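You operate a simulated robot arm through the tools that you are given. There is no shell and no other tool. Be economical: measure what you need, move in short steps, check, and stop when the job is done.

You are at the controls of a simulated robot arm. One attempt, no reset.

Task
Seal the bag on the sealer tray at its number, then switch off.
Fine: leave the tray pulled out.

It is judged by the outcome, as a careful person would: the job done as asked, and still so three seconds after it is handed in. It fails if anything else is knocked over, pushed out of place, dropped, spilled or broken. A push-on lid holds only when it is set on centred and level and pressed home; a screw cap is set on level and turned clockwise until tight.

Robot
A 7-joint arm with a two-finger parallel gripper, fixed in place. Base frame: the origin is at the foot of the arm, x ahead of it, y to its left, z up; the work surface is at about z = 900. Lengths are in mm, angles in rad, forces in N, time in s.
With the tool pointing down near the work surface it reaches from about 300 to 680 mm from the base axis. Its first joint turns from -1.152 to 1.152 rad. Payload 1.57 kg.
The tool frame sits at the grasp point between the pads (the TCP): z along the fingers, y along the line on which they close. The tips reach 30 mm beyond it. Largest opening 110 mm; finger width 24, thickness 12; the body of the gripper, 48 by 112 mm, starts 78 mm behind the TCP.
Orientation is that of the tool frame in the base frame, as a unit quaternion [x, y, z, w]. With the fingers straight down and closing along the base's y, the tool's x points along the base's -x, its y along +y and its z along -z.

Tools
- The arm moves only by the tool servo_tool. Its arguments are lists of equal length, an entry for each row: "hand": the gripper command, from -1 (shut) to 1 (fully open), values between in proportion; "offset": the shift along the tool's x, y, z in cm, a list of three; "delta_rot": the turn, a rotation vector about the tool's x, y, z in rad, a list of three. In form: {"hand": [hand, ...], "offset": [[tx, ty, tz], ...], "delta_rot": [[wx, wy, wz], ...]}. A call has 1 to 12 rows; each row is the pose to reach, as a shift and turn from the pose commanded when the call began, along the tool's axes at that moment. Rows are played at 5 a second. More than 50 mm and 0.15 rad between two rows, or a gripper value outside its range, and nothing of the call is played. Where a pose cannot be reached the arm comes as near as it can. A force on the tool above 40 N (or 10 N above the force at the start of the call, whichever is more), or a blocked arm, ends the call early, and 0.2 s more pass. The fingers move at their own pace (about 108 mm/s each) and stop on an object; they squeeze with about 41 N. The grip force told is the motor's: it shows also when the fingers shut on nothing. Time passes only in rows, and 0.2 s behind the last, so rows that repeat a pose let the fingers close. It gives the time, the measured TCP pose, the force on the tool (base axes), the opening and the grip force at its end, in the units of the frame above (readings bear some noise), with the torque about the TCP (base axes, N m) and any sound that the robot's microphone picked up.
- Cameras (640 x 400 px; columns grow to the right, rows downward): "scene" is fixed at [139.7, -374.6, 1409.4]; the picture's right is [0.94, -0.33, 0.00], its down [-0.17, -0.49, -0.85] and it looks along [0.28, 0.81, -0.52] (base axes); focal length 248 px, centre (320, 200). "wrist" rides on the gripper at [70, 16, -141] in the tool frame; the picture's right is [-0.23, 0.97, 0.00], its down [-0.86, -0.20, -0.48] and it looks along [-0.47, -0.11, 0.88] (tool axes); focal length 222 px, centre (320, 200). There is no depth. A picture from a camera that has moved, and an enlarged one, comes with that camera's place and axes in the base frame and with its lens.
- get_image(camera): a new picture of that camera. It takes no simulated time.
- inspect(camera, box): a new picture of the part [left, top, right, bottom] of that camera's present view, enlarged. It takes no simulated time.
- sign_off(): hands the job in; it is judged then, once.

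Work in short steps. Places have to be worked out from the pictures, the camera data and where the tool is seen: move nearer, look again, correct. Check each grasp and each placing, and mend what went wrong. You have 120 turns and 68 pictures in all, those below and enlarged ones among them. Open the gripper and draw the arm clear of the work before you hand the job in, unless the task says otherwise; then end with one line.

The tools are called after "Emit:" by a JSON object that holds its "name" and its "arguments". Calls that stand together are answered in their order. servo_tool: Moves the arm, as the interface text tells. Its arguments: {"type":"object","properties":{"hand":{"type":"array","items":{"type":"number"}},"offset":{"type":"array","items":{"type":"array","items":{"type":"number"}}},"delta_rot":{"type":"array","items":{"type":"array","items":{"type":"number"}}}},"required":["hand","offset","delta_rot"]} The other tools are called the same way: get_image (camera) takes a picture; inspect (camera, box) takes an enlarged picture of a part of a camera's view; sign_off () hands the job in.

At the start:

```text
t: 0.0
eef_pos: [278.2, 177.3, 1312.1]
orientation: [0.0, 1.0, 0.0, 0.0]
force: [0.4, -0.1, 0.1]
wrist_torque: [0.0, 0.0, -0.02]
grip_width: 109.9
grasp_force: 0.0
```

scene: 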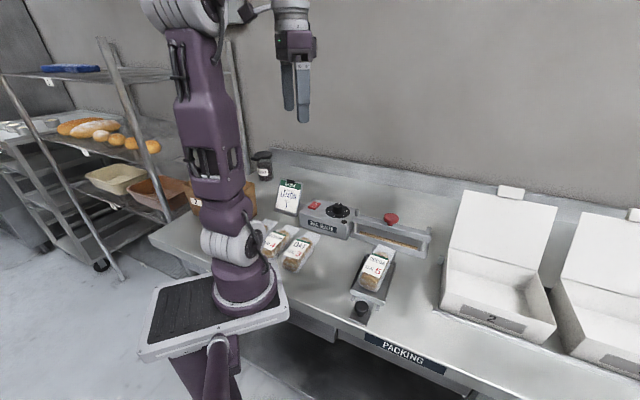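
wrist: 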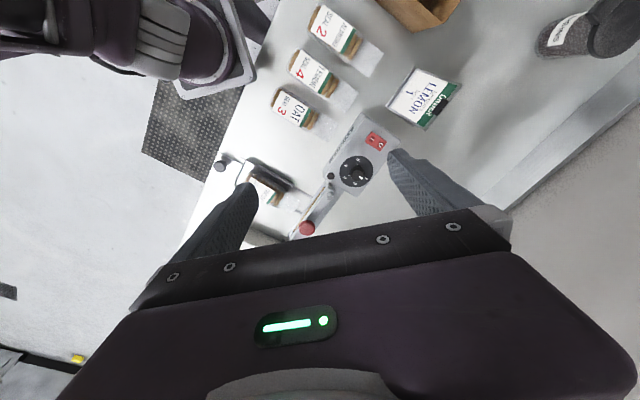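

The scene shows a bag sealer with dial, red switch, tray with bag and a red-knob press. I'll enlarge the important regions before moving.

Emit:
{"name": "inspect", "arguments": {"camera": "scene", "box": [250, 170, 450, 330]}}

Emit:
{"name": "inspect", "arguments": {"camera": "wrist", "box": [190, 80, 470, 260]}}

Emit:
{"name": "inspect", "arguments": {"camera": "scene", "box": [340, 235, 410, 330]}}

```text
2.50 times, centred on (350, 250) of scene
camera zoom: at [139.7, -374.6, 1409.4], right [0.94, -0.33, 0.0], down [-0.17, -0.49, -0.85], along [0.28, 0.81, -0.52], focal length 619 px, centre (245, 75)
```

zoom: 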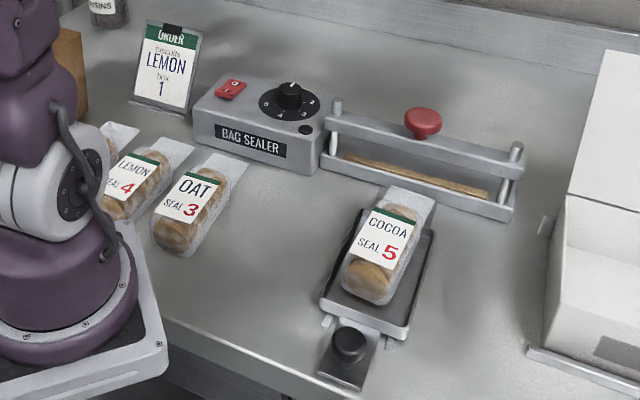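

```text
2.22 times, centred on (330, 170) of wrist
camera zoom: at [207.4, 195.4, 1454.4], right [0.23, 0.97, 0.0], down [0.86, -0.2, 0.48], along [0.47, -0.11, -0.88], focal length 494 px, centre (298, 267)
```

zoom: 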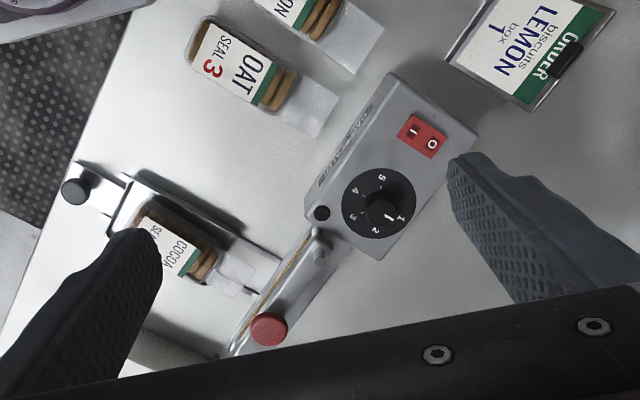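

```text
4.21 times, centred on (375, 282) of scene
camera zoom: at [139.7, -374.6, 1409.4], right [0.94, -0.33, 0.0], down [-0.17, -0.49, -0.85], along [0.28, 0.81, -0.52], focal length 1043 px, centre (88, -147)
```

zoom: 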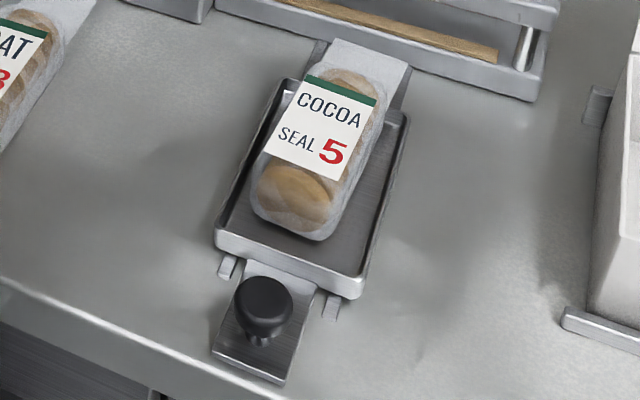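

The bag says SEAL 5. By triangulation I put the tray knob at about (335,-84,937), the red press knob at (510,91,1010), the dial at (410,233,980) and the rocker at (348,283,972). I'll move closer to see the dial and switch.

Emit:
{"name": "servo_tool", "arguments": {"hand": [1, 1, 1, 1, 1], "offset": [[-0.8, 1.8, 3.5], [-1.6, 3.6, 7], [-2.4, 5.4, 10.5], [-3.2, 7, 14], [-3.6, 7.9, 16.2]], "delta_rot": [[0, 0, 0], [0, 0, 0], [0, 0, 0], [0, 0, 0], [0, 0, 0]]}}

Emit:
{"name": "get_image", "arguments": {"camera": "wrist"}}

```text
t: 1.2
eef_pos: [313.0, 256.2, 1149.5]
orientation: [-0.001, 1.0, 0.0, 0.0]
force: [-0.3, -0.7, 0.1]
wrist_torque: [-0.02, 0.05, -0.04]
grip_width: 110.1
grasp_force: 0.1
```

```text
62 pictures are left
camera wrist: at [243.2, 274.4, 1292.5], right [0.23, 0.97, 0.0], down [0.86, -0.2, 0.48], along [0.47, -0.11, -0.88], focal length 222 px, centre (320, 200)
```

wrist: 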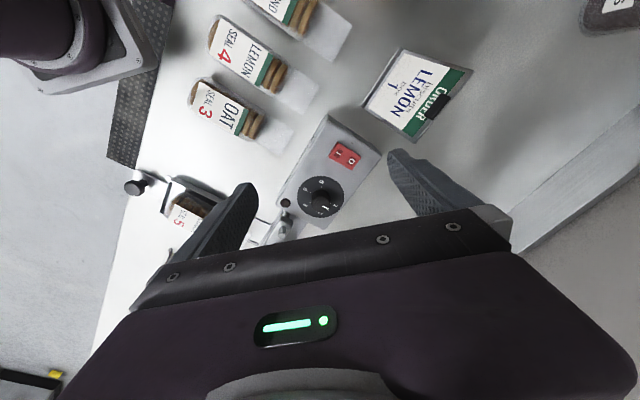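

Emit:
{"name": "inspect", "arguments": {"camera": "wrist", "box": [265, 110, 385, 230]}}

Emit:
{"name": "inspect", "arguments": {"camera": "scene", "box": [295, 190, 365, 240]}}

```text
3.33 times, centred on (325, 170) of wrist
camera zoom: at [243.2, 274.4, 1292.5], right [0.23, 0.97, 0.0], down [0.86, -0.2, 0.48], along [0.47, -0.11, -0.88], focal length 740 px, centre (303, 300)
```

zoom: 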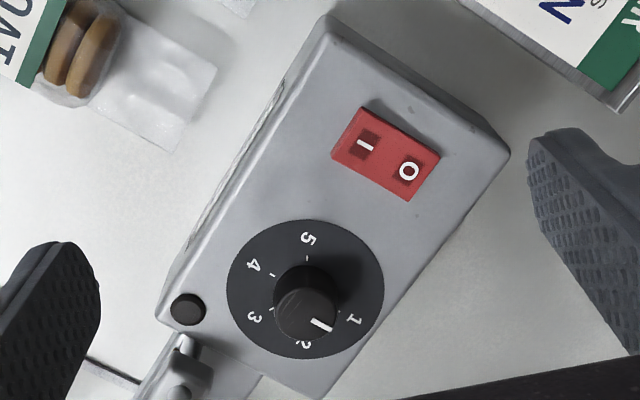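

```text
8.00 times, centred on (330, 215) of scene
camera zoom: at [139.7, -374.6, 1409.4], right [0.94, -0.33, 0.0], down [-0.17, -0.49, -0.85], along [0.28, 0.81, -0.52], focal length 1981 px, centre (240, 80)
```

zoom: 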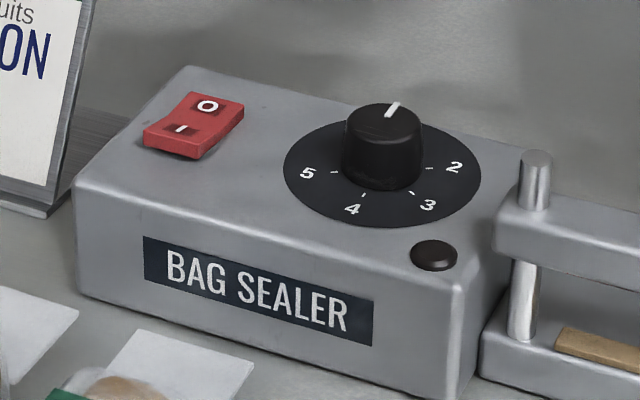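

Dial is at 1; detents step about 60° clockwise seen from above to 5 (240° total). Knob centre about (411,236), top z≈990, disc ≈967. I'll move over it with the wrist prewound -1.05 rad, and look.

Emit:
{"name": "servo_tool", "arguments": {"hand": [0.6, 0.4, 0.2, 0.1, 0.1, 0.1, 0.1, 0.1], "offset": [[-1.2, -0.2, 1.0], [-2.5, -0.5, 2.2], [-3.7, -0.7, 3.3], [-5, -1, 4.5], [-6.2, -1.2, 5.5], [-7.4, -1.5, 6.7], [-8.6, -1.8, 8], [-9.8, -2, 9]], "delta_rot": [[0, 0, -0.13], [0, 0, -0.26], [0, 0, -0.39], [0, 0, -0.52], [0, 0, -0.65], [0, 0, -0.78], [0, 0, -0.91], [0, 0, -1.05]]}}

Emit:
{"name": "get_image", "arguments": {"camera": "wrist"}}

Emit:
{"name": "inspect", "arguments": {"camera": "scene", "box": [260, 140, 420, 240]}}

```text
t: 3.0
eef_pos: [410.9, 237.5, 1060.2]
orientation: [-0.503, 0.864, 0.001, 0.001]
force: [-0.4, 0.1, -1.0]
wrist_torque: [0.0, 0.01, -0.03]
grip_width: 60.3
grasp_force: 0.0
```

```text
59 pictures are left
camera wrist: at [362.8, 186.2, 1202.6], right [-0.73, 0.68, 0.0], down [0.6, 0.64, 0.48], along [0.32, 0.35, -0.88], focal length 222 px, centre (320, 200)
```

wrist: 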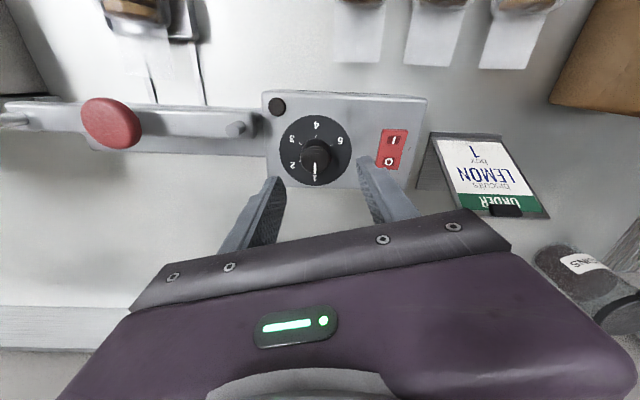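

```text
4.00 times, centred on (340, 190) of scene
camera zoom: at [139.7, -374.6, 1409.4], right [0.94, -0.33, 0.0], down [-0.17, -0.49, -0.85], along [0.28, 0.81, -0.52], focal length 991 px, centre (240, 240)
```

zoom: 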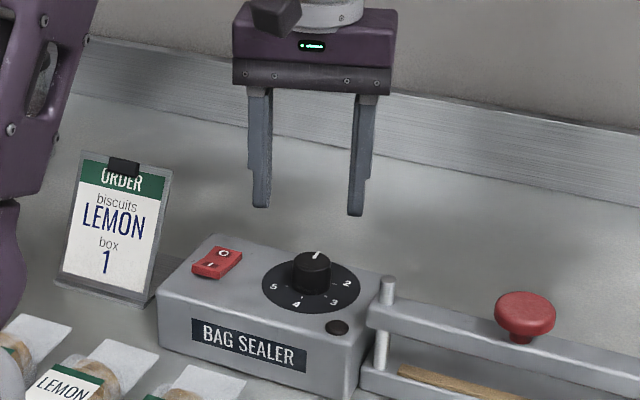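

The knob measures about 3.5 mm to −y of the TCP. I'll correct that and descend so the tips sit around the knob just above the disc, then close.

Emit:
{"name": "servo_tool", "arguments": {"hand": [0.1, 0.1, 0.1, 0.1, 0.1], "offset": [[0.32, -0.14, 1], [0.32, -0.14, 2.2], [0.32, -0.14, 3.4], [0.32, -0.14, 4.6], [0.32, -0.14, 5.6]], "delta_rot": [[0, 0, 0], [0, 0, 0], [0, 0, 0], [0, 0, 0], [0, 0, 0]]}}

Emit:
{"name": "get_image", "arguments": {"camera": "wrist"}}

Emit:
{"name": "inspect", "arguments": {"camera": "scene", "box": [290, 170, 370, 240]}}

```text
t: 4.2
eef_pos: [409.6, 232.9, 1004.8]
orientation: [-0.501, 0.865, 0.001, 0.001]
force: [-0.1, 0.4, -0.1]
wrist_torque: [0.01, 0.02, 0.0]
grip_width: 60.6
grasp_force: 0.0
```

```text
57 pictures are left
camera wrist: at [361.7, 182.7, 1146.2], right [-0.73, 0.68, 0.0], down [0.6, 0.64, 0.48], along [0.33, 0.35, -0.88], focal length 222 px, centre (320, 200)
```

wrist: 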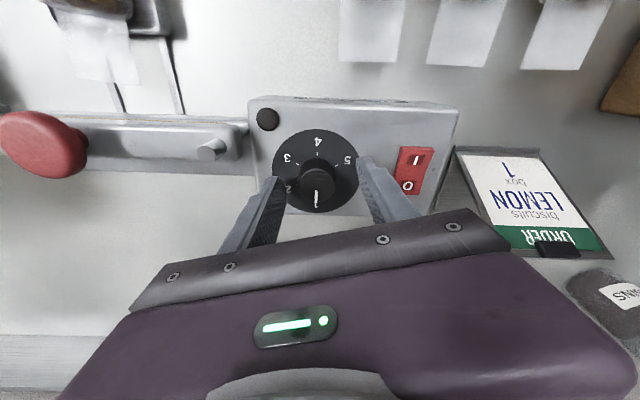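

```text
5.71 times, centred on (330, 205) of scene
camera zoom: at [139.7, -374.6, 1409.4], right [0.94, -0.33, 0.0], down [-0.17, -0.49, -0.85], along [0.28, 0.81, -0.52], focal length 1415 px, centre (263, 171)
```

zoom: 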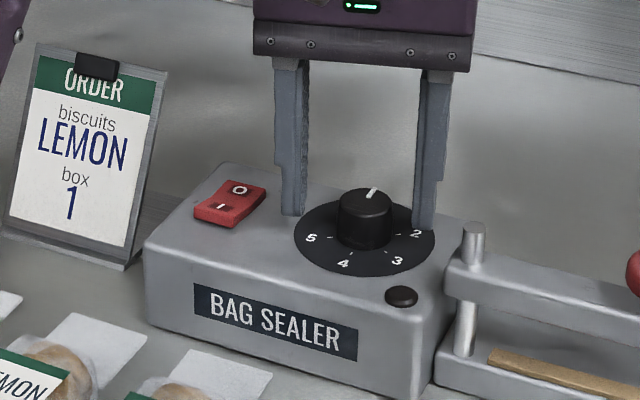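

Knob appears near (409,230); I'll shift ~2.5 mm, and close on it.

Emit:
{"name": "servo_tool", "arguments": {"hand": [0.1, -0.2, -0.5, -0.7, -0.7], "offset": [[0.24, -0.07, 0.2], [0.24, -0.07, 0.2], [0.24, -0.07, 0.2], [0.24, -0.07, 0.2], [0.24, -0.07, 0.2]], "delta_rot": [[0, 0, 0], [0, 0, 0], [0, 0, 0], [0, 0, 0], [0, 0, 0]]}}

Emit:
{"name": "inspect", "arguments": {"camera": "wrist", "box": [230, 100, 450, 240]}}

Emit:
{"name": "inspect", "arguments": {"camera": "scene", "box": [290, 170, 370, 240]}}

```text
t: 5.4
eef_pos: [410.9, 231.0, 1002.0]
orientation: [-0.502, 0.865, 0.0, 0.0]
force: [16.7, -8.9, -1.1]
wrist_torque: [-0.05, -0.59, -0.08]
grip_width: 33.8
grasp_force: 9.8
```

```text
2.86 times, centred on (340, 170) of wrist
camera zoom: at [362.0, 179.8, 1144.3], right [-0.73, 0.68, 0.0], down [0.6, 0.64, 0.48], along [0.33, 0.35, -0.88], focal length 635 px, centre (263, 286)
```

zoom: 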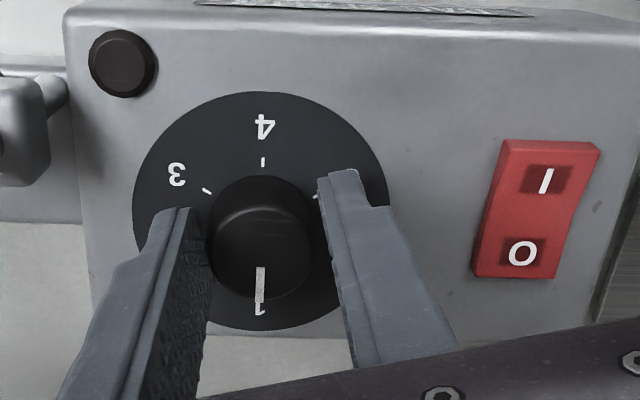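

```text
5.71 times, centred on (330, 205) of scene
camera zoom: at [140.2, -374.9, 1409.3], right [0.94, -0.33, 0.0], down [-0.17, -0.49, -0.85], along [0.28, 0.81, -0.52], focal length 1415 px, centre (263, 171)
```

zoom: 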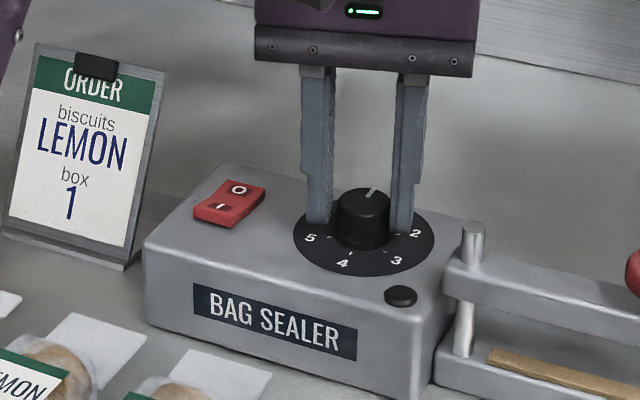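

The −y finger touches first (force along −tool y) while the other has a gap; shift 3 mm along −y and keep squeezing.

Emit:
{"name": "servo_tool", "arguments": {"hand": [-0.7, -0.8, -0.8, -0.8], "offset": [[0, -0.15, 0], [0, -0.3, 0], [0, -0.3, 0], [0, -0.3, 0]], "delta_rot": [[0, 0, 0], [0, 0, 0], [0, 0, 0], [0, 0, 0]]}}

Emit:
{"name": "inspect", "arguments": {"camera": "wrist", "box": [230, 100, 450, 240]}}

```text
t: 6.4
eef_pos: [412.7, 230.3, 1002.0]
orientation: [-0.502, 0.865, 0.0, 0.0]
force: [11.2, -6.1, 2.0]
wrist_torque: [-0.09, -0.26, -0.05]
grip_width: 29.9
grasp_force: 38.8
```

```text
2.86 times, centred on (340, 170) of wrist
camera zoom: at [363.9, 178.8, 1144.3], right [-0.73, 0.68, 0.0], down [0.6, 0.64, 0.48], along [0.33, 0.35, -0.88], focal length 635 px, centre (263, 286)
```

zoom: 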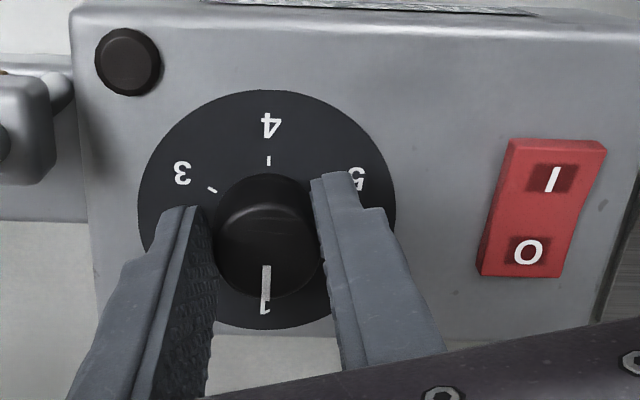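

Gripped at 29.9 mm. I'll nudge 1.5 mm further to relieve the side load, then turn +0.6 rad clockwise and check.

Emit:
{"name": "servo_tool", "arguments": {"hand": [-0.8, -0.8, -0.8, -0.8, -0.8, -0.8], "offset": [[0, -0.15, 0], [0, -0.15, 0], [0, -0.15, 0], [0, -0.15, 0], [0, -0.15, 0], [0, -0.15, 0]], "delta_rot": [[0, 0, 0], [0, 0, 0.12], [0, 0, 0.24], [0, 0, 0.36], [0, 0, 0.48], [0, 0, 0.6]]}}

Emit:
{"name": "inspect", "arguments": {"camera": "wrist", "box": [230, 100, 450, 240]}}

```text
t: 7.8
eef_pos: [410.7, 232.5, 1001.5]
orientation: [-0.239, 0.971, 0.004, -0.002]
force: [-7.0, 2.9, 5.8]
wrist_torque: [0.22, 0.56, 0.02]
grip_width: 30.1
grasp_force: 38.9
stopped in row 6: the force on the tool passed its limit at 42 N (the readings are from after the stop); the commanded pose is now the measured one
```

```text
2.86 times, centred on (340, 170) of wrist
camera zoom: at [342.1, 214.8, 1144.7], right [-0.25, 0.97, 0.01], down [0.85, 0.22, 0.47], along [0.46, 0.13, -0.88], focal length 635 px, centre (263, 286)
```

zoom: 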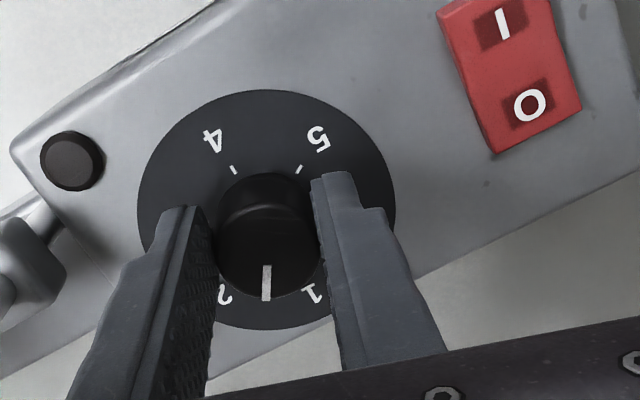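

The knob follows the fingers (now between 1 and 2). The measured centre is (410.7,232.5) with a low residual force; I'll continue turning slowly.

Emit:
{"name": "servo_tool", "arguments": {"hand": [-0.8, -0.8, -0.8, -0.8, -0.8, -0.8, -0.8, -0.8, -0.8], "offset": [[0, 0, 0], [0, 0, 0], [0, 0, 0], [0, 0, 0], [0, 0, 0], [0, 0, 0], [0, 0, 0], [0, 0, 0], [0, 0, 0]], "delta_rot": [[0, 0, 0.1], [0, 0, 0.2], [0, 0, 0.3], [0, 0, 0.4], [0, 0, 0.5], [0, 0, 0.6], [0, 0, 0.7], [0, 0, 0.8], [0, 0, 0.8]]}}

```text
t: 9.4
eef_pos: [410.4, 235.5, 1002.3]
orientation: [0.084, 0.996, 0.005, -0.003]
force: [-4.3, 5.1, -1.7]
wrist_torque: [0.22, 0.01, 0.03]
grip_width: 29.9
grasp_force: 39.5
stopped in row 7: the force on the tool passed its limit at 41 N (the readings are from after the stop); the commanded pose is now the measured one
```

The TCP is tracing an arc: the knob centre is actually about 5.5 mm toward −tool x, near (415.8,234.6). I'll release, shift over it, unwind ~1.2 rad, and look.

Emit:
{"name": "servo_tool", "arguments": {"hand": [-0.3, -0.05, -0.05, -0.05, -0.05, -0.05, -0.05, -0.05, -0.05, -0.05, -0.05, -0.05], "offset": [[0, 0, 0], [0, 0, 0], [-0.55, 0, 0], [-0.55, 0, 0], [-0.55, 0, 0], [-0.55, 0, 0], [-0.55, 0, 0], [-0.55, 0, 0], [-0.55, 0, 0], [-0.55, 0, 0], [-0.55, 0, 0], [-0.55, 0, 0]], "delta_rot": [[0, 0, 0], [0, 0, 0], [0, 0, 0], [0, 0, -0.13], [0, 0, -0.26], [0, 0, -0.39], [0, 0, -0.52], [0, 0, -0.65], [0, 0, -0.78], [0, 0, -0.91], [0, 0, -1.04], [0, 0, -1.17]]}}

Emit:
{"name": "inspect", "arguments": {"camera": "wrist", "box": [230, 100, 450, 240]}}

Emit:
{"name": "inspect", "arguments": {"camera": "scene", "box": [290, 170, 370, 240]}}

```text
t: 12.0
eef_pos: [416.6, 233.9, 1002.3]
orientation: [-0.48, 0.877, 0.006, 0.001]
force: [0.4, -0.1, 0.1]
wrist_torque: [-0.01, 0.05, 0.04]
grip_width: 52.3
grasp_force: 0.0
```

```text
2.86 times, centred on (340, 170) of wrist
camera zoom: at [365.3, 183.7, 1143.9], right [-0.7, 0.72, 0.01], down [0.63, 0.61, 0.48], along [0.34, 0.34, -0.88], focal length 635 px, centre (263, 286)
```

zoom: 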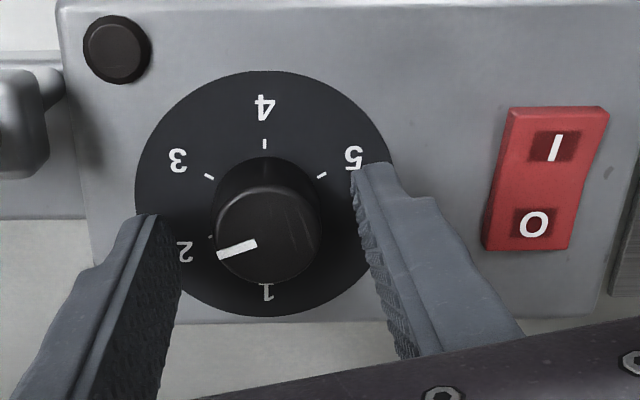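

```text
5.71 times, centred on (330, 205) of scene
camera zoom: at [139.7, -374.6, 1409.4], right [0.94, -0.33, 0.0], down [-0.17, -0.49, -0.85], along [0.28, 0.81, -0.52], focal length 1415 px, centre (263, 171)
```

zoom: 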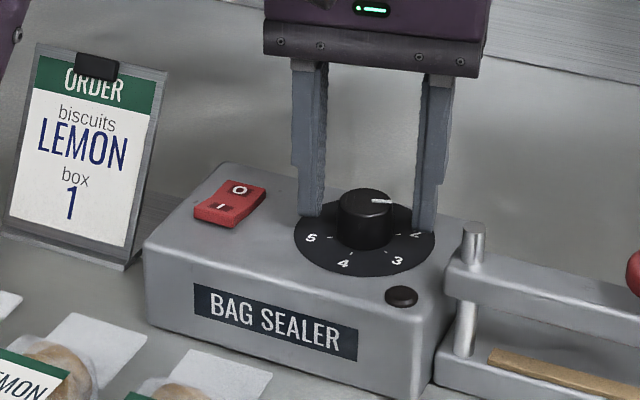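

The wrist image's "up" is tool +x, and the knob sits about 4 mm toward +x of the fingers' centre – I over-shifted. The pointer is at 2 now. I'll correct by +4.5 mm and regrip.

Emit:
{"name": "servo_tool", "arguments": {"hand": [-0.05, -0.3, -0.5, -0.8, -0.8], "offset": [[0.45, 0.1, 0.1], [0.45, 0.1, 0.1], [0.45, 0.1, 0.1], [0.45, 0.1, 0.1], [0.45, 0.1, 0.1]], "delta_rot": [[0, 0, 0], [0, 0, 0], [0, 0, 0], [0, 0, 0], [0, 0, 0]]}}

Emit:
{"name": "inspect", "arguments": {"camera": "wrist", "box": [230, 100, 450, 240]}}

```text
t: 13.2
eef_pos: [413.7, 229.3, 1000.0]
orientation: [-0.479, 0.878, 0.006, 0.001]
force: [0.2, -2.1, -0.1]
wrist_torque: [-0.08, -0.06, -0.02]
grip_width: 30.6
grasp_force: 39.8
```

```text
2.86 times, centred on (340, 170) of wrist
camera zoom: at [361.8, 180.3, 1143.1], right [-0.7, 0.72, 0.01], down [0.63, 0.61, 0.48], along [0.34, 0.34, -0.88], focal length 635 px, centre (263, 286)
```

zoom: 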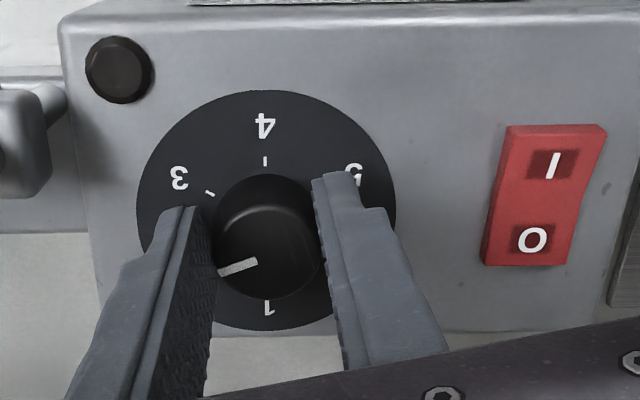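

Gripped with nearly no side force. Turning on in small steps.

Emit:
{"name": "servo_tool", "arguments": {"hand": [-0.8, -0.8, -0.8, -0.8, -0.8, -0.8, -0.8], "offset": [[0, 0, 0], [0, 0, 0], [0, 0, 0], [0, 0, 0], [0, 0, 0], [0, 0, 0], [0, 0, 0]], "delta_rot": [[0, 0, 0.1], [0, 0, 0.2], [0, 0, 0.3], [0, 0, 0.4], [0, 0, 0.5], [0, 0, 0.6], [0, 0, 0.6]]}}

```text
t: 14.8
eef_pos: [411.7, 231.7, 1001.5]
orientation: [-0.2, 0.98, 0.007, -0.001]
force: [-28.5, 22.0, 11.3]
wrist_torque: [0.62, 0.76, 0.21]
grip_width: 30.6
grasp_force: 39.6
```

The reaction again points to the knob axis at about (416.5,233.7) — the same result as the first arc, so I trust force over picture. I'll release, shift there, regrip and continue.

Emit:
{"name": "servo_tool", "arguments": {"hand": [-0.3, -0.05, -0.05, -0.4, -0.8, -0.8], "offset": [[0, 0.3, 0], [0, 0.3, 0], [-0.43, 0.3, 0], [-0.43, 0.3, 0], [-0.43, 0.3, 0], [-0.43, 0.3, 0]], "delta_rot": [[0, 0, 0], [0, 0, 0], [0, 0, 0], [0, 0, 0], [0, 0, 0], [0, 0, 0]]}}

Emit:
{"name": "inspect", "arguments": {"camera": "wrist", "box": [230, 100, 450, 240]}}

```text
t: 16.2
eef_pos: [416.5, 233.6, 1000.5]
orientation: [-0.199, 0.98, 0.005, -0.001]
force: [2.0, -0.5, -2.5]
wrist_torque: [-0.11, -0.05, 0.03]
grip_width: 30.7
grasp_force: 39.3
```

```text
2.86 times, centred on (340, 170) of wrist
camera zoom: at [345.7, 222.6, 1143.3], right [-0.17, 0.99, 0.01], down [0.87, 0.14, 0.48], along [0.47, 0.09, -0.88], focal length 635 px, centre (263, 286)
```

zoom: 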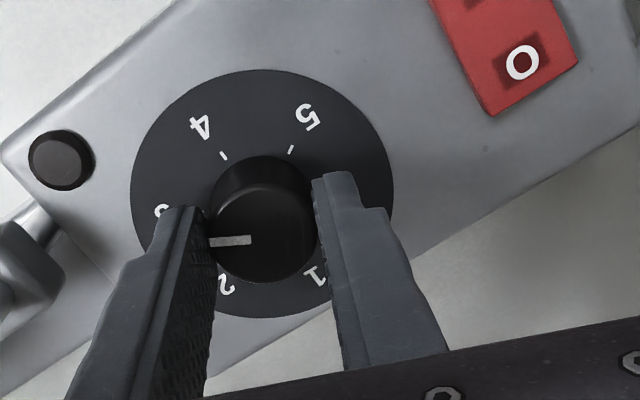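

Side force is near zero here. Continue turning.

Emit:
{"name": "servo_tool", "arguments": {"hand": [-0.8, -0.8, -0.8, -0.8, -0.8, -0.8, -0.8, -0.8, -0.8], "offset": [[0, 0, 0], [0, 0, 0], [0, 0, 0], [0, 0, 0], [0, 0, 0], [0, 0, 0], [0, 0, 0], [0, 0, 0], [0, 0, 0]], "delta_rot": [[0, 0, 0.13], [0, 0, 0.26], [0, 0, 0.39], [0, 0, 0.52], [0, 0, 0.65], [0, 0, 0.78], [0, 0, 0.91], [0, 0, 1.04], [0, 0, 1.17]]}}

Emit:
{"name": "inspect", "arguments": {"camera": "wrist", "box": [230, 100, 450, 240]}}

```text
t: 18.2
eef_pos: [415.5, 234.4, 1000.9]
orientation: [0.377, 0.926, 0.003, -0.005]
force: [3.9, -7.8, -9.8]
wrist_torque: [-0.63, -0.66, -0.04]
grip_width: 30.4
grasp_force: 39.7
```

```text
2.86 times, centred on (340, 170) of wrist
camera zoom: at [377.8, 295.0, 1144.1], right [0.84, 0.54, 0.0], down [0.48, -0.74, 0.47], along [0.25, -0.39, -0.88], focal length 635 px, centre (263, 286)
```

zoom: 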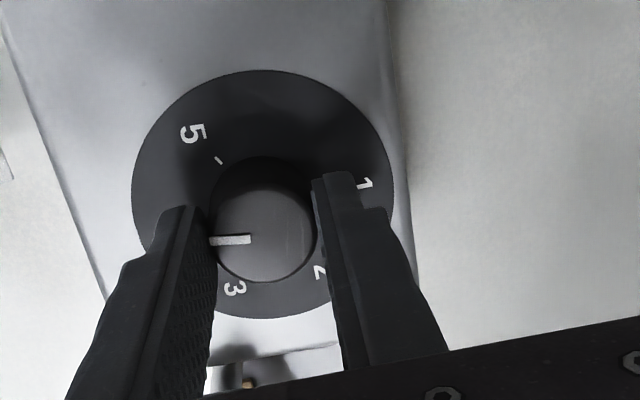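

Turning smoothly; the pointer is now about at 4 (hidden by the finger). Another ~1.05 rad should bring it to 5.

Emit:
{"name": "servo_tool", "arguments": {"hand": [-0.8, -0.8, -0.8, -0.8, -0.8, -0.8, -0.8, -0.8, -0.8], "offset": [[0, 0, 0], [0, 0, 0], [0, 0, 0], [0, 0, 0], [0, 0, 0], [0, 0, 0], [0, 0, 0], [0, 0, 0], [0, 0, 0]], "delta_rot": [[0, 0, 0.13], [0, 0, 0.26], [0, 0, 0.39], [0, 0, 0.52], [0, 0, 0.65], [0, 0, 0.78], [0, 0, 0.91], [0, 0, 1.05], [0, 0, 1.05]]}}

Emit:
{"name": "inspect", "arguments": {"camera": "wrist", "box": [230, 100, 450, 240]}}

```text
t: 20.2
eef_pos: [416.8, 235.7, 1000.8]
orientation: [0.79, 0.613, 0.003, -0.006]
force: [6.5, 4.3, -2.2]
wrist_torque: [0.33, -0.28, 0.47]
grip_width: 31.0
grasp_force: 39.8
```

```text
2.86 times, centred on (340, 170) of wrist
camera zoom: at [449.1, 299.4, 1144.4], right [0.89, -0.46, -0.01], down [-0.4, -0.79, 0.47], along [-0.22, -0.41, -0.88], focal length 635 px, centre (263, 286)
```

zoom: 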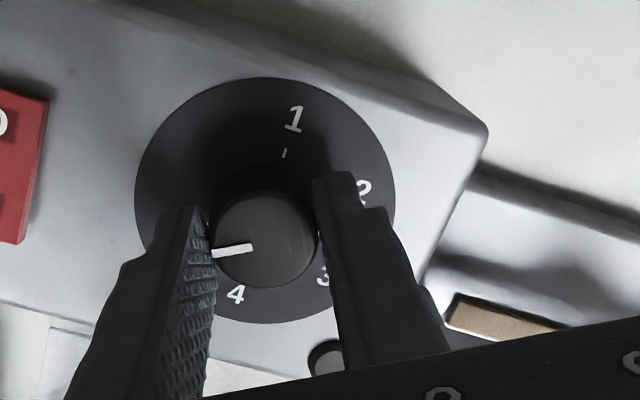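

The yaw torque rose (maybe near the end stop). I'll open and lift off straight up to see the pointer.

Emit:
{"name": "servo_tool", "arguments": {"hand": [-0.3, -0.05, -0.05, -0.05, -0.05], "offset": [[0, 0, 0], [0, 0, 0], [0, 0, -2], [0, 0, -5], [0, 0, -8]], "delta_rot": [[0, 0, 0], [0, 0, 0], [0, 0, 0], [0, 0, 0], [0, 0, 0]]}}

Emit:
{"name": "inspect", "arguments": {"camera": "wrist", "box": [230, 100, 450, 240]}}

Emit:
{"name": "inspect", "arguments": {"camera": "scene", "box": [290, 170, 370, 240]}}

```text
t: 21.4
eef_pos: [415.2, 233.0, 1081.5]
orientation: [0.789, 0.614, 0.001, -0.006]
force: [-0.2, 0.5, 0.5]
wrist_torque: [0.02, -0.01, -0.01]
grip_width: 52.3
grasp_force: 0.1
```

```text
2.86 times, centred on (340, 170) of wrist
camera zoom: at [448.5, 297.1, 1224.0], right [0.89, -0.46, -0.01], down [-0.4, -0.78, 0.47], along [-0.22, -0.42, -0.88], focal length 635 px, centre (263, 286)
```

zoom: 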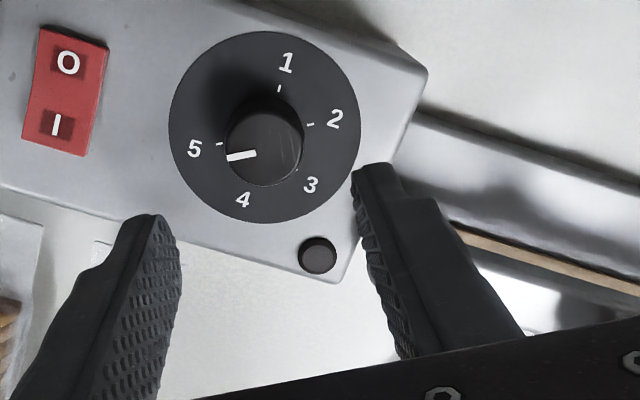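

```text
5.71 times, centred on (330, 205) of scene
camera zoom: at [139.7, -374.6, 1409.4], right [0.94, -0.33, 0.0], down [-0.17, -0.49, -0.85], along [0.28, 0.81, -0.52], focal length 1415 px, centre (263, 171)
```

zoom: 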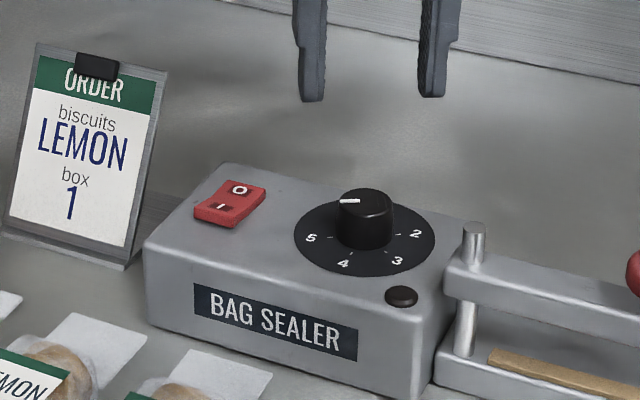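

The pointer sits ~8–10° beyond the 5 mark. I'll regrip and turn back 0.15 rad, then lift and recheck.

Emit:
{"name": "servo_tool", "arguments": {"hand": [-0.05, -0.05, -0.05, -0.4, -0.8, -0.8, -0.8, -0.8, -0.8, -0.3, -0.05, -0.05], "offset": [[0.05, 0.05, 4], [0.1, 0.1, 7.5], [0.1, 0.1, 8], [0.1, 0.1, 8], [0.1, 0.1, 8], [0.1, 0.1, 8], [0.1, 0.1, 8], [0.1, 0.1, 8], [0.1, 0.1, 8], [0.1, 0.1, 8], [0.1, 0.1, 8], [0.1, 0.1, 5]], "delta_rot": [[0, 0, 0], [0, 0, 0], [0, 0, 0], [0, 0, 0], [0, 0, 0], [0, 0, -0.05], [0, 0, -0.1], [0, 0, -0.15], [0, 0, -0.15], [0, 0, -0.15], [0, 0, -0.15], [0, 0, -0.15]]}}

Emit:
{"name": "inspect", "arguments": {"camera": "wrist", "box": [230, 100, 450, 240]}}

Emit:
{"name": "inspect", "arguments": {"camera": "scene", "box": [290, 170, 370, 240]}}

```text
t: 24.0
eef_pos: [419.2, 235.6, 1031.1]
orientation: [0.741, 0.672, 0.003, -0.006]
force: [0.2, 0.1, 0.3]
wrist_torque: [0.02, -0.01, -0.01]
grip_width: 52.3
grasp_force: 0.1
```

```text
2.86 times, centred on (340, 170) of wrist
camera zoom: at [441.4, 302.7, 1174.5], right [0.95, -0.32, -0.01], down [-0.28, -0.84, 0.47], along [-0.16, -0.44, -0.88], focal length 635 px, centre (263, 286)
```

zoom: 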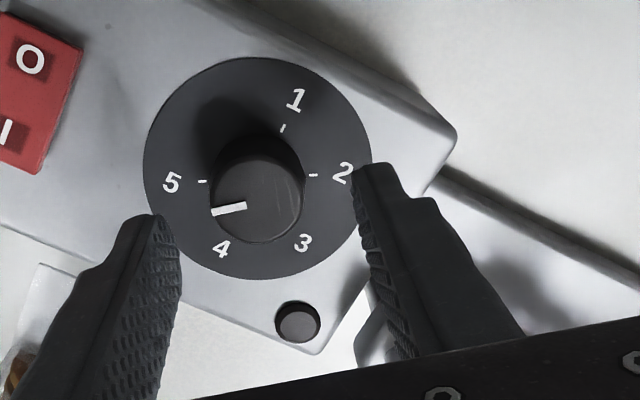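

```text
5.71 times, centred on (330, 205) of scene
camera zoom: at [139.7, -374.6, 1409.4], right [0.94, -0.33, 0.0], down [-0.17, -0.49, -0.85], along [0.28, 0.81, -0.52], focal length 1415 px, centre (263, 171)
```

zoom: 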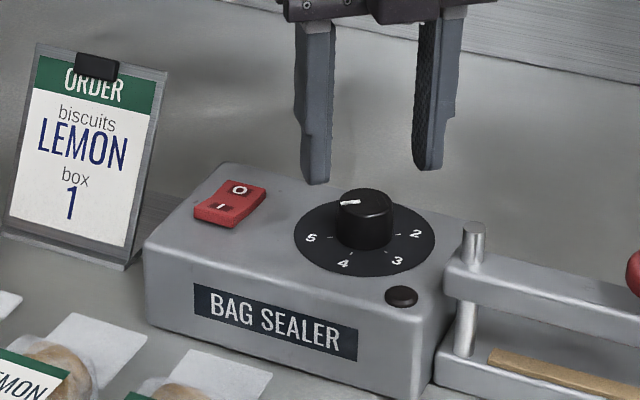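

The pointer now lines up with 5 in both views. Next is the rocker: its I half is at about (350,277). I'll close the fingers and hover beyond it with the tool aligned to the box.

Emit:
{"name": "servo_tool", "arguments": {"hand": [-0.05, -0.3, -0.6, -1, -1, -1, -1, -1, -1], "offset": [[0, 0, -3], [0.4, -1, -3], [0.8, -2, -3], [1.2, -3, -3], [1.6, -4, -3], [2, -5, -3], [2.4, -6, -3], [2.97, -7.62, -3], [2.97, -7.62, -3]], "delta_rot": [[0, 0, 0], [0, 0, -0.13], [0, 0, -0.26], [0, 0, -0.39], [0, 0, -0.52], [0, 0, -0.65], [0, 0, -0.8], [0, 0, -0.94], [0, 0, -0.94]]}}

Emit:
{"name": "get_image", "arguments": {"camera": "wrist"}}

Emit:
{"name": "inspect", "arguments": {"camera": "scene", "box": [280, 150, 370, 230]}}

```text
t: 26.0
eef_pos: [345.5, 270.8, 1061.8]
orientation: [0.356, 0.934, 0.004, -0.004]
force: [0.5, 0.2, -0.2]
wrist_torque: [0.02, -0.01, 0.02]
grip_width: 0.2
grasp_force: 21.2
```

```text
41 pictures are left
camera wrist: at [303.1, 330.8, 1204.4], right [0.82, 0.58, 0.0], down [0.51, -0.72, 0.47], along [0.27, -0.38, -0.88], focal length 222 px, centre (320, 200)
```

wrist: 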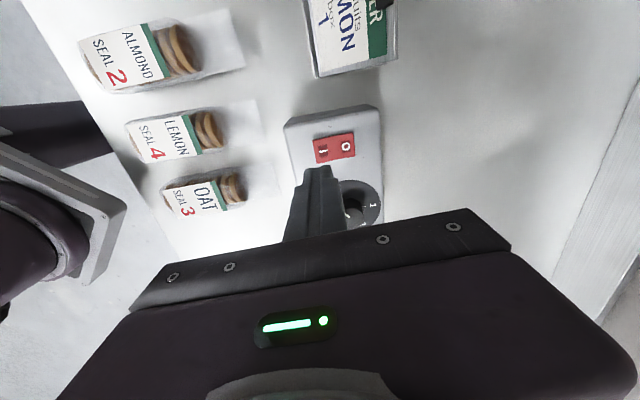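

```text
5.00 times, centred on (325, 190) of scene
camera zoom: at [139.7, -374.6, 1409.4], right [0.94, -0.33, 0.0], down [-0.17, -0.49, -0.85], along [0.28, 0.81, -0.52], focal length 1238 px, centre (295, 250)
```

zoom: 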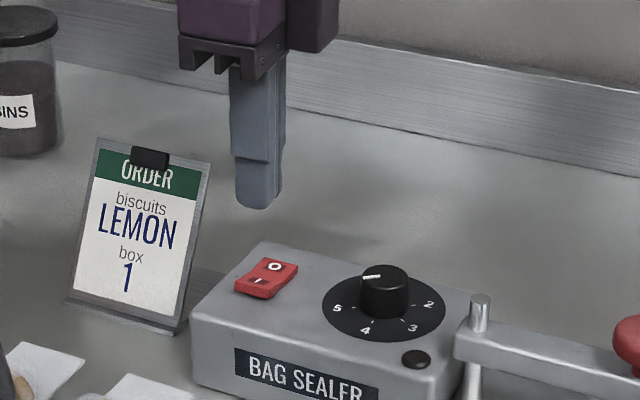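

Both views (corrected by the bias seen at the knob) put I at ≈(346,279). I shift to (343,276) and descend slowly until it presses.

Emit:
{"name": "servo_tool", "arguments": {"hand": [-1, -1, -1, -1, -1, -1, -1, -1, -1, -1, -1, -1], "offset": [[0.51, 0.24, 1.5], [0.51, 0.24, 3.0], [0.51, 0.24, 4.5], [0.51, 0.24, 4.8], [0.51, 0.24, 5.0], [0.51, 0.24, 5.2], [0.51, 0.24, 5.4], [0.51, 0.24, 5.6], [0.51, 0.24, 5.8], [0.51, 0.24, 6.0], [0.51, 0.24, 6.2], [0.51, 0.24, 6.3]], "delta_rot": [[0, 0, 0], [0, 0, 0], [0, 0, 0], [0, 0, 0], [0, 0, 0], [0, 0, 0], [0, 0, 0], [0, 0, 0], [0, 0, 0], [0, 0, 0], [0, 0, 0], [0, 0, 0]]}}

Emit:
{"name": "inspect", "arguments": {"camera": "wrist", "box": [250, 90, 410, 230]}}

Emit:
{"name": "inspect", "arguments": {"camera": "scene", "box": [280, 170, 360, 230]}}

```text
t: 28.6
eef_pos: [342.0, 276.9, 998.3]
orientation: [0.357, 0.934, 0.004, -0.004]
force: [-0.5, 0.7, -0.6]
wrist_torque: [-0.02, 0.04, -0.02]
grip_width: 0.3
grasp_force: 21.7
```

```text
2.86 times, centred on (330, 160) of wrist
camera zoom: at [300.9, 336.5, 1141.6], right [0.82, 0.57, 0.0], down [0.51, -0.72, 0.47], along [0.27, -0.38, -0.88], focal length 635 px, centre (291, 314)
```

zoom: 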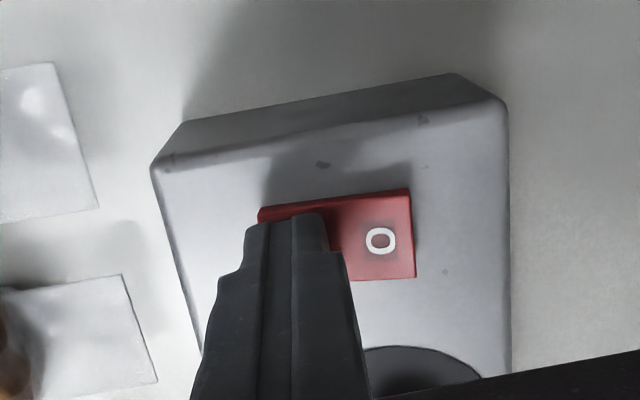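

```text
6.67 times, centred on (320, 200) of scene
camera zoom: at [139.7, -374.6, 1409.4], right [0.94, -0.33, 0.0], down [-0.17, -0.49, -0.85], along [0.28, 0.81, -0.52], focal length 1651 px, centre (320, 200)
```

zoom: 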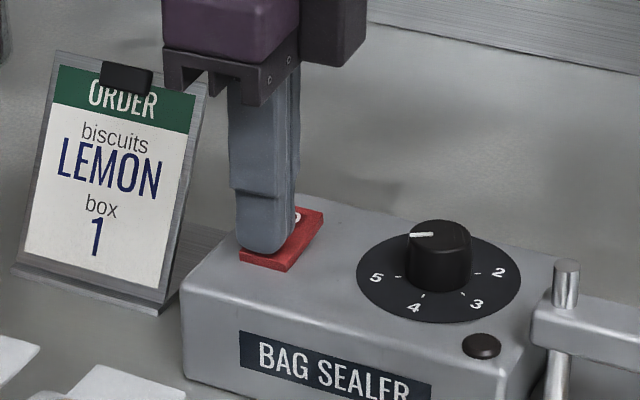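

No contact yet at tip z 968. Tip is above the I half; nudge 2 mm and descend further in 1.5 mm steps.

Emit:
{"name": "servo_tool", "arguments": {"hand": [-1, -1, -1, -1, -1, -1, -1, -1], "offset": [[0.2, 0.2, 0.15], [0.2, 0.2, 0.3], [0.2, 0.2, 0.45], [0.2, 0.2, 0.6], [0.2, 0.2, 0.75], [0.2, 0.2, 0.9], [0.2, 0.2, 1.05], [0.2, 0.2, 1.2]], "delta_rot": [[0, 0, 0], [0, 0, 0], [0, 0, 0], [0, 0, 0], [0, 0, 0], [0, 0, 0], [0, 0, 0], [0, 0, 0]]}}

Emit:
{"name": "inspect", "arguments": {"camera": "scene", "box": [280, 170, 360, 230]}}

```text
t: 29.1
eef_pos: [341.8, 277.1, 998.0]
orientation: [0.357, 0.934, 0.003, -0.004]
force: [-5.6, -6.6, 16.3]
wrist_torque: [-0.16, -0.11, -0.09]
grip_width: 0.0
grasp_force: 21.7
stopped in row 2: the force on the tool passed its limit at 46 N (the readings are from after the stop); the commanded pose is now the measured one
```

```text
6.67 times, centred on (320, 200) of scene
camera zoom: at [139.3, -375.0, 1409.4], right [0.94, -0.33, 0.0], down [-0.17, -0.49, -0.85], along [0.28, 0.81, -0.52], focal length 1651 px, centre (320, 200)
```

zoom: 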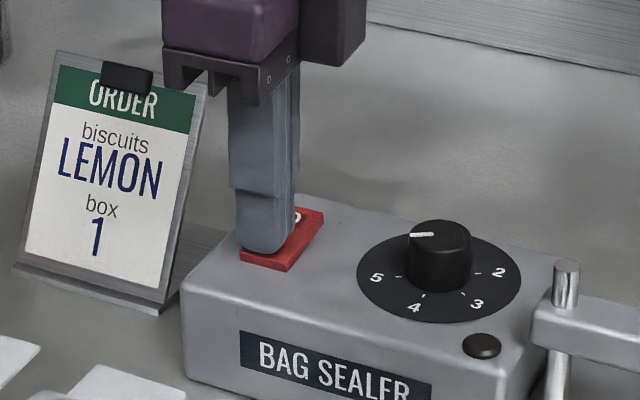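

A stiff contact at tip z≈968. I'll lift and see whether the rocker changed.

Emit:
{"name": "servo_tool", "arguments": {"hand": [-1, -1, -1], "offset": [[0, 0, -1], [0, 0, -4], [0, 0, -6]], "delta_rot": [[0, 0, 0], [0, 0, 0], [0, 0, 0]]}}

Emit:
{"name": "inspect", "arguments": {"camera": "scene", "box": [290, 190, 370, 240]}}

Emit:
{"name": "inspect", "arguments": {"camera": "wrist", "box": [270, 90, 410, 190]}}

```text
t: 29.9
eef_pos: [342.5, 279.4, 1058.0]
orientation: [0.357, 0.934, 0.003, -0.003]
force: [0.3, 0.7, -0.4]
wrist_torque: [0.02, -0.02, 0.01]
grip_width: 0.0
grasp_force: 21.2
```

```text
8.00 times, centred on (330, 215) of scene
camera zoom: at [139.7, -374.6, 1409.4], right [0.94, -0.33, 0.0], down [-0.17, -0.49, -0.85], along [0.28, 0.81, -0.52], focal length 1981 px, centre (240, 80)
```

zoom: 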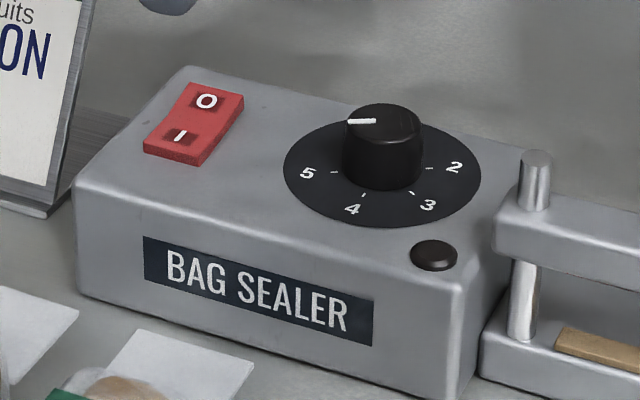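

```text
4.00 times, centred on (340, 140) of wrist
camera zoom: at [301.7, 337.6, 1200.9], right [0.82, 0.57, 0.0], down [0.51, -0.72, 0.47], along [0.27, -0.39, -0.88], focal length 888 px, centre (240, 440)
```

zoom: 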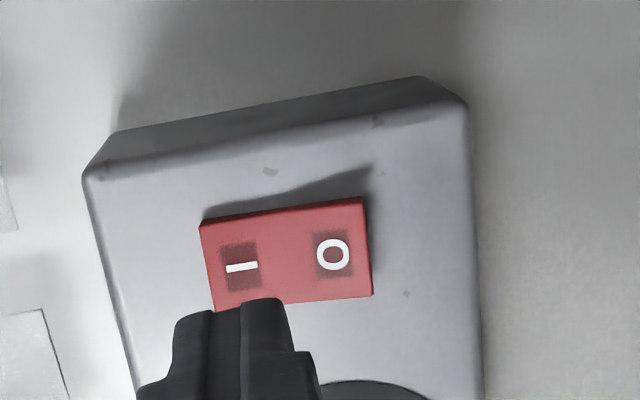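

The rocker now shows I pressed down (O end raised): power on. Next I go over to the tray knob to look closely, staying high.

Emit:
{"name": "servo_tool", "arguments": {"hand": [-1, -1, -1, -1, -1, -0.5, 0, 0.1, 0.1, 0.1], "offset": [[-2.4, -2.7, -2.2], [-4.8, -5.5, -3], [-7.2, -8.2, -3], [-9.6, -11, -3], [-12, -13.7, -3], [-14.4, -16.4, -3], [-16.8, -19.2, -3], [-19.2, -21.9, -3], [-21.6, -24.6, -3], [-23.8, -27.4, -2.2]], "delta_rot": [[0, 0, 0], [0, 0, 0], [0, 0, 0], [0, 0, 0], [0, 0, 0], [0, 0, 0], [0, 0, 0], [0, 0, 0], [0, 0, 0], [0, 0, 0]]}}

Emit:
{"name": "get_image", "arguments": {"camera": "wrist"}}

Emit:
{"name": "inspect", "arguments": {"camera": "scene", "box": [300, 180, 460, 330]}}

```text
t: 32.1
eef_pos: [336.9, -85.8, 1077.4]
orientation: [0.356, 0.934, 0.003, -0.004]
force: [0.2, -0.2, 0.2]
wrist_torque: [0.01, 0.02, 0.0]
grip_width: 60.7
grasp_force: 0.1
```

```text
34 pictures are left
camera wrist: at [295.5, -25.8, 1219.8], right [0.82, 0.57, 0.0], down [0.51, -0.72, 0.47], along [0.27, -0.38, -0.88], focal length 222 px, centre (320, 200)
```

wrist: 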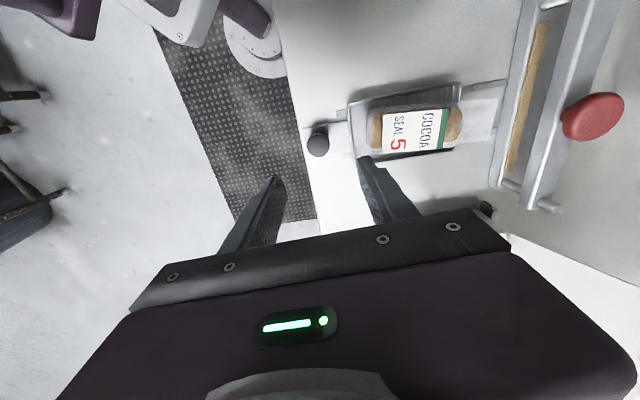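

```text
2.67 times, centred on (380, 255) of scene
camera zoom: at [139.7, -374.6, 1409.4], right [0.94, -0.33, 0.0], down [-0.17, -0.49, -0.85], along [0.28, 0.81, -0.52], focal length 660 px, centre (160, 53)
```

zoom: 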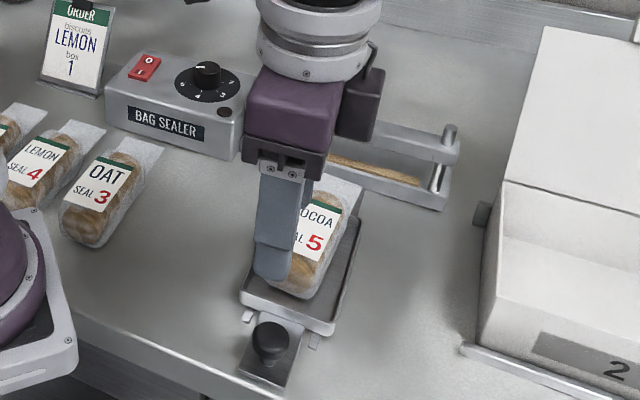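

The tray knob is right beneath, at about (337,-85); the closing line already runs along the tray's slide axis. I'll narrow to 45 mm and descend around it, then check.

Emit:
{"name": "servo_tool", "arguments": {"hand": [-0.1, -0.18, -0.18, -0.18, -0.18], "offset": [[0, 0, 2], [0, 0, 4.5], [0, 0, 7], [0, 0, 9], [0, 0, 10]], "delta_rot": [[0, 0, 0], [0, 0, 0], [0, 0, 0], [0, 0, 0], [0, 0, 0]]}}

Emit:
{"name": "inspect", "arguments": {"camera": "wrist", "box": [230, 80, 450, 240]}}

Emit:
{"name": "inspect", "arguments": {"camera": "scene", "box": [330, 250, 420, 330]}}

```text
t: 33.3
eef_pos: [335.2, -82.8, 976.2]
orientation: [0.357, 0.934, 0.004, -0.003]
force: [1.1, -0.3, -0.7]
wrist_torque: [0.0, 0.03, 0.04]
grip_width: 45.0
grasp_force: 0.1
```

```text
2.50 times, centred on (340, 160) of wrist
camera zoom: at [294.9, -24.6, 1119.7], right [0.82, 0.57, 0.0], down [0.51, -0.72, 0.47], along [0.27, -0.38, -0.88], focal length 555 px, centre (270, 300)
```

zoom: 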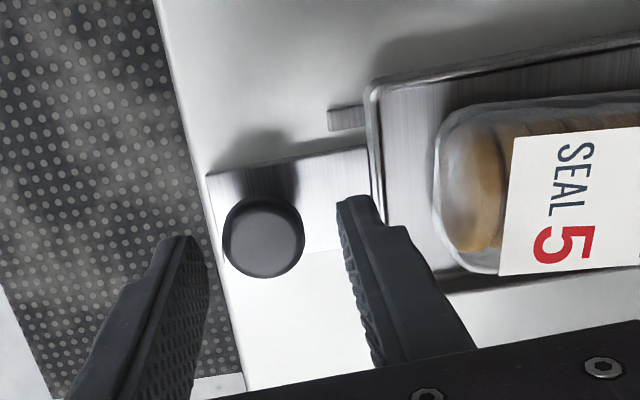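

```text
5.00 times, centred on (375, 290) of scene
camera zoom: at [139.7, -374.6, 1409.4], right [0.94, -0.33, 0.0], down [-0.17, -0.49, -0.85], along [0.28, 0.81, -0.52], focal length 1238 px, centre (45, -250)
```

zoom: 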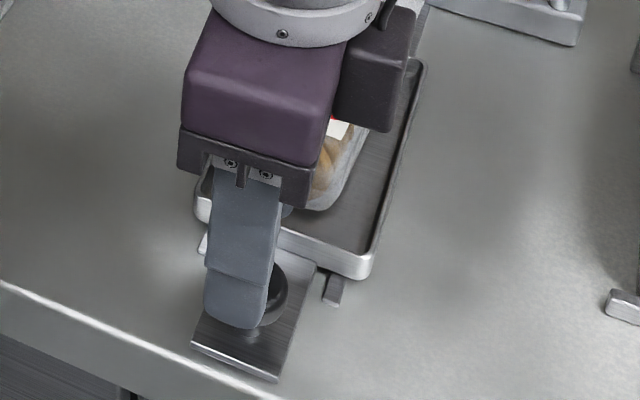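

The knob is between the fingers, about 2.5 mm toward −tool x. I'll correct, descend to tip z≈920, and close on it.

Emit:
{"name": "servo_tool", "arguments": {"hand": [-0.18, -0.18, -0.18, -0.18, -0.5, -0.8, -0.8], "offset": [[-0.25, 0, 0.8], [-0.25, 0, 1.6], [-0.25, 0, 2.2], [-0.25, 0, 2.6], [-0.25, 0, 2.6], [-0.25, 0, 2.6], [-0.25, 0, 2.6]], "delta_rot": [[0, 0, 0], [0, 0, 0], [0, 0, 0], [0, 0, 0], [0, 0, 0], [0, 0, 0], [0, 0, 0]]}}

Emit:
{"name": "inspect", "arguments": {"camera": "wrist", "box": [230, 80, 450, 240]}}

```text
t: 34.9
eef_pos: [338.6, -85.6, 951.2]
orientation: [0.358, 0.934, 0.003, -0.003]
force: [0.6, -1.9, -4.3]
wrist_torque: [-0.15, -0.12, 0.1]
grip_width: 29.3
grasp_force: 39.0
```

```text
2.50 times, centred on (340, 160) of wrist
camera zoom: at [297.0, -26.3, 1093.7], right [0.82, 0.57, 0.0], down [0.51, -0.72, 0.47], along [0.27, -0.38, -0.88], focal length 555 px, centre (270, 300)
```

zoom: 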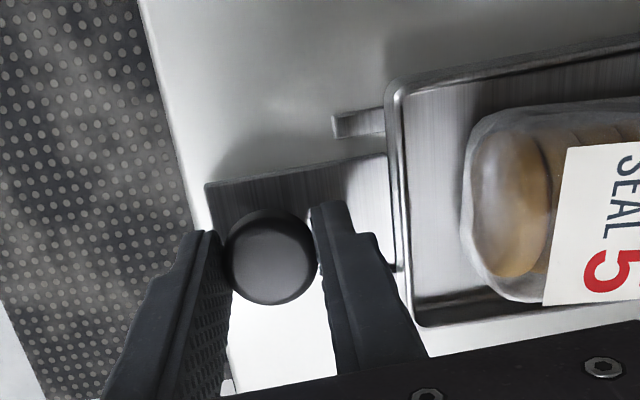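

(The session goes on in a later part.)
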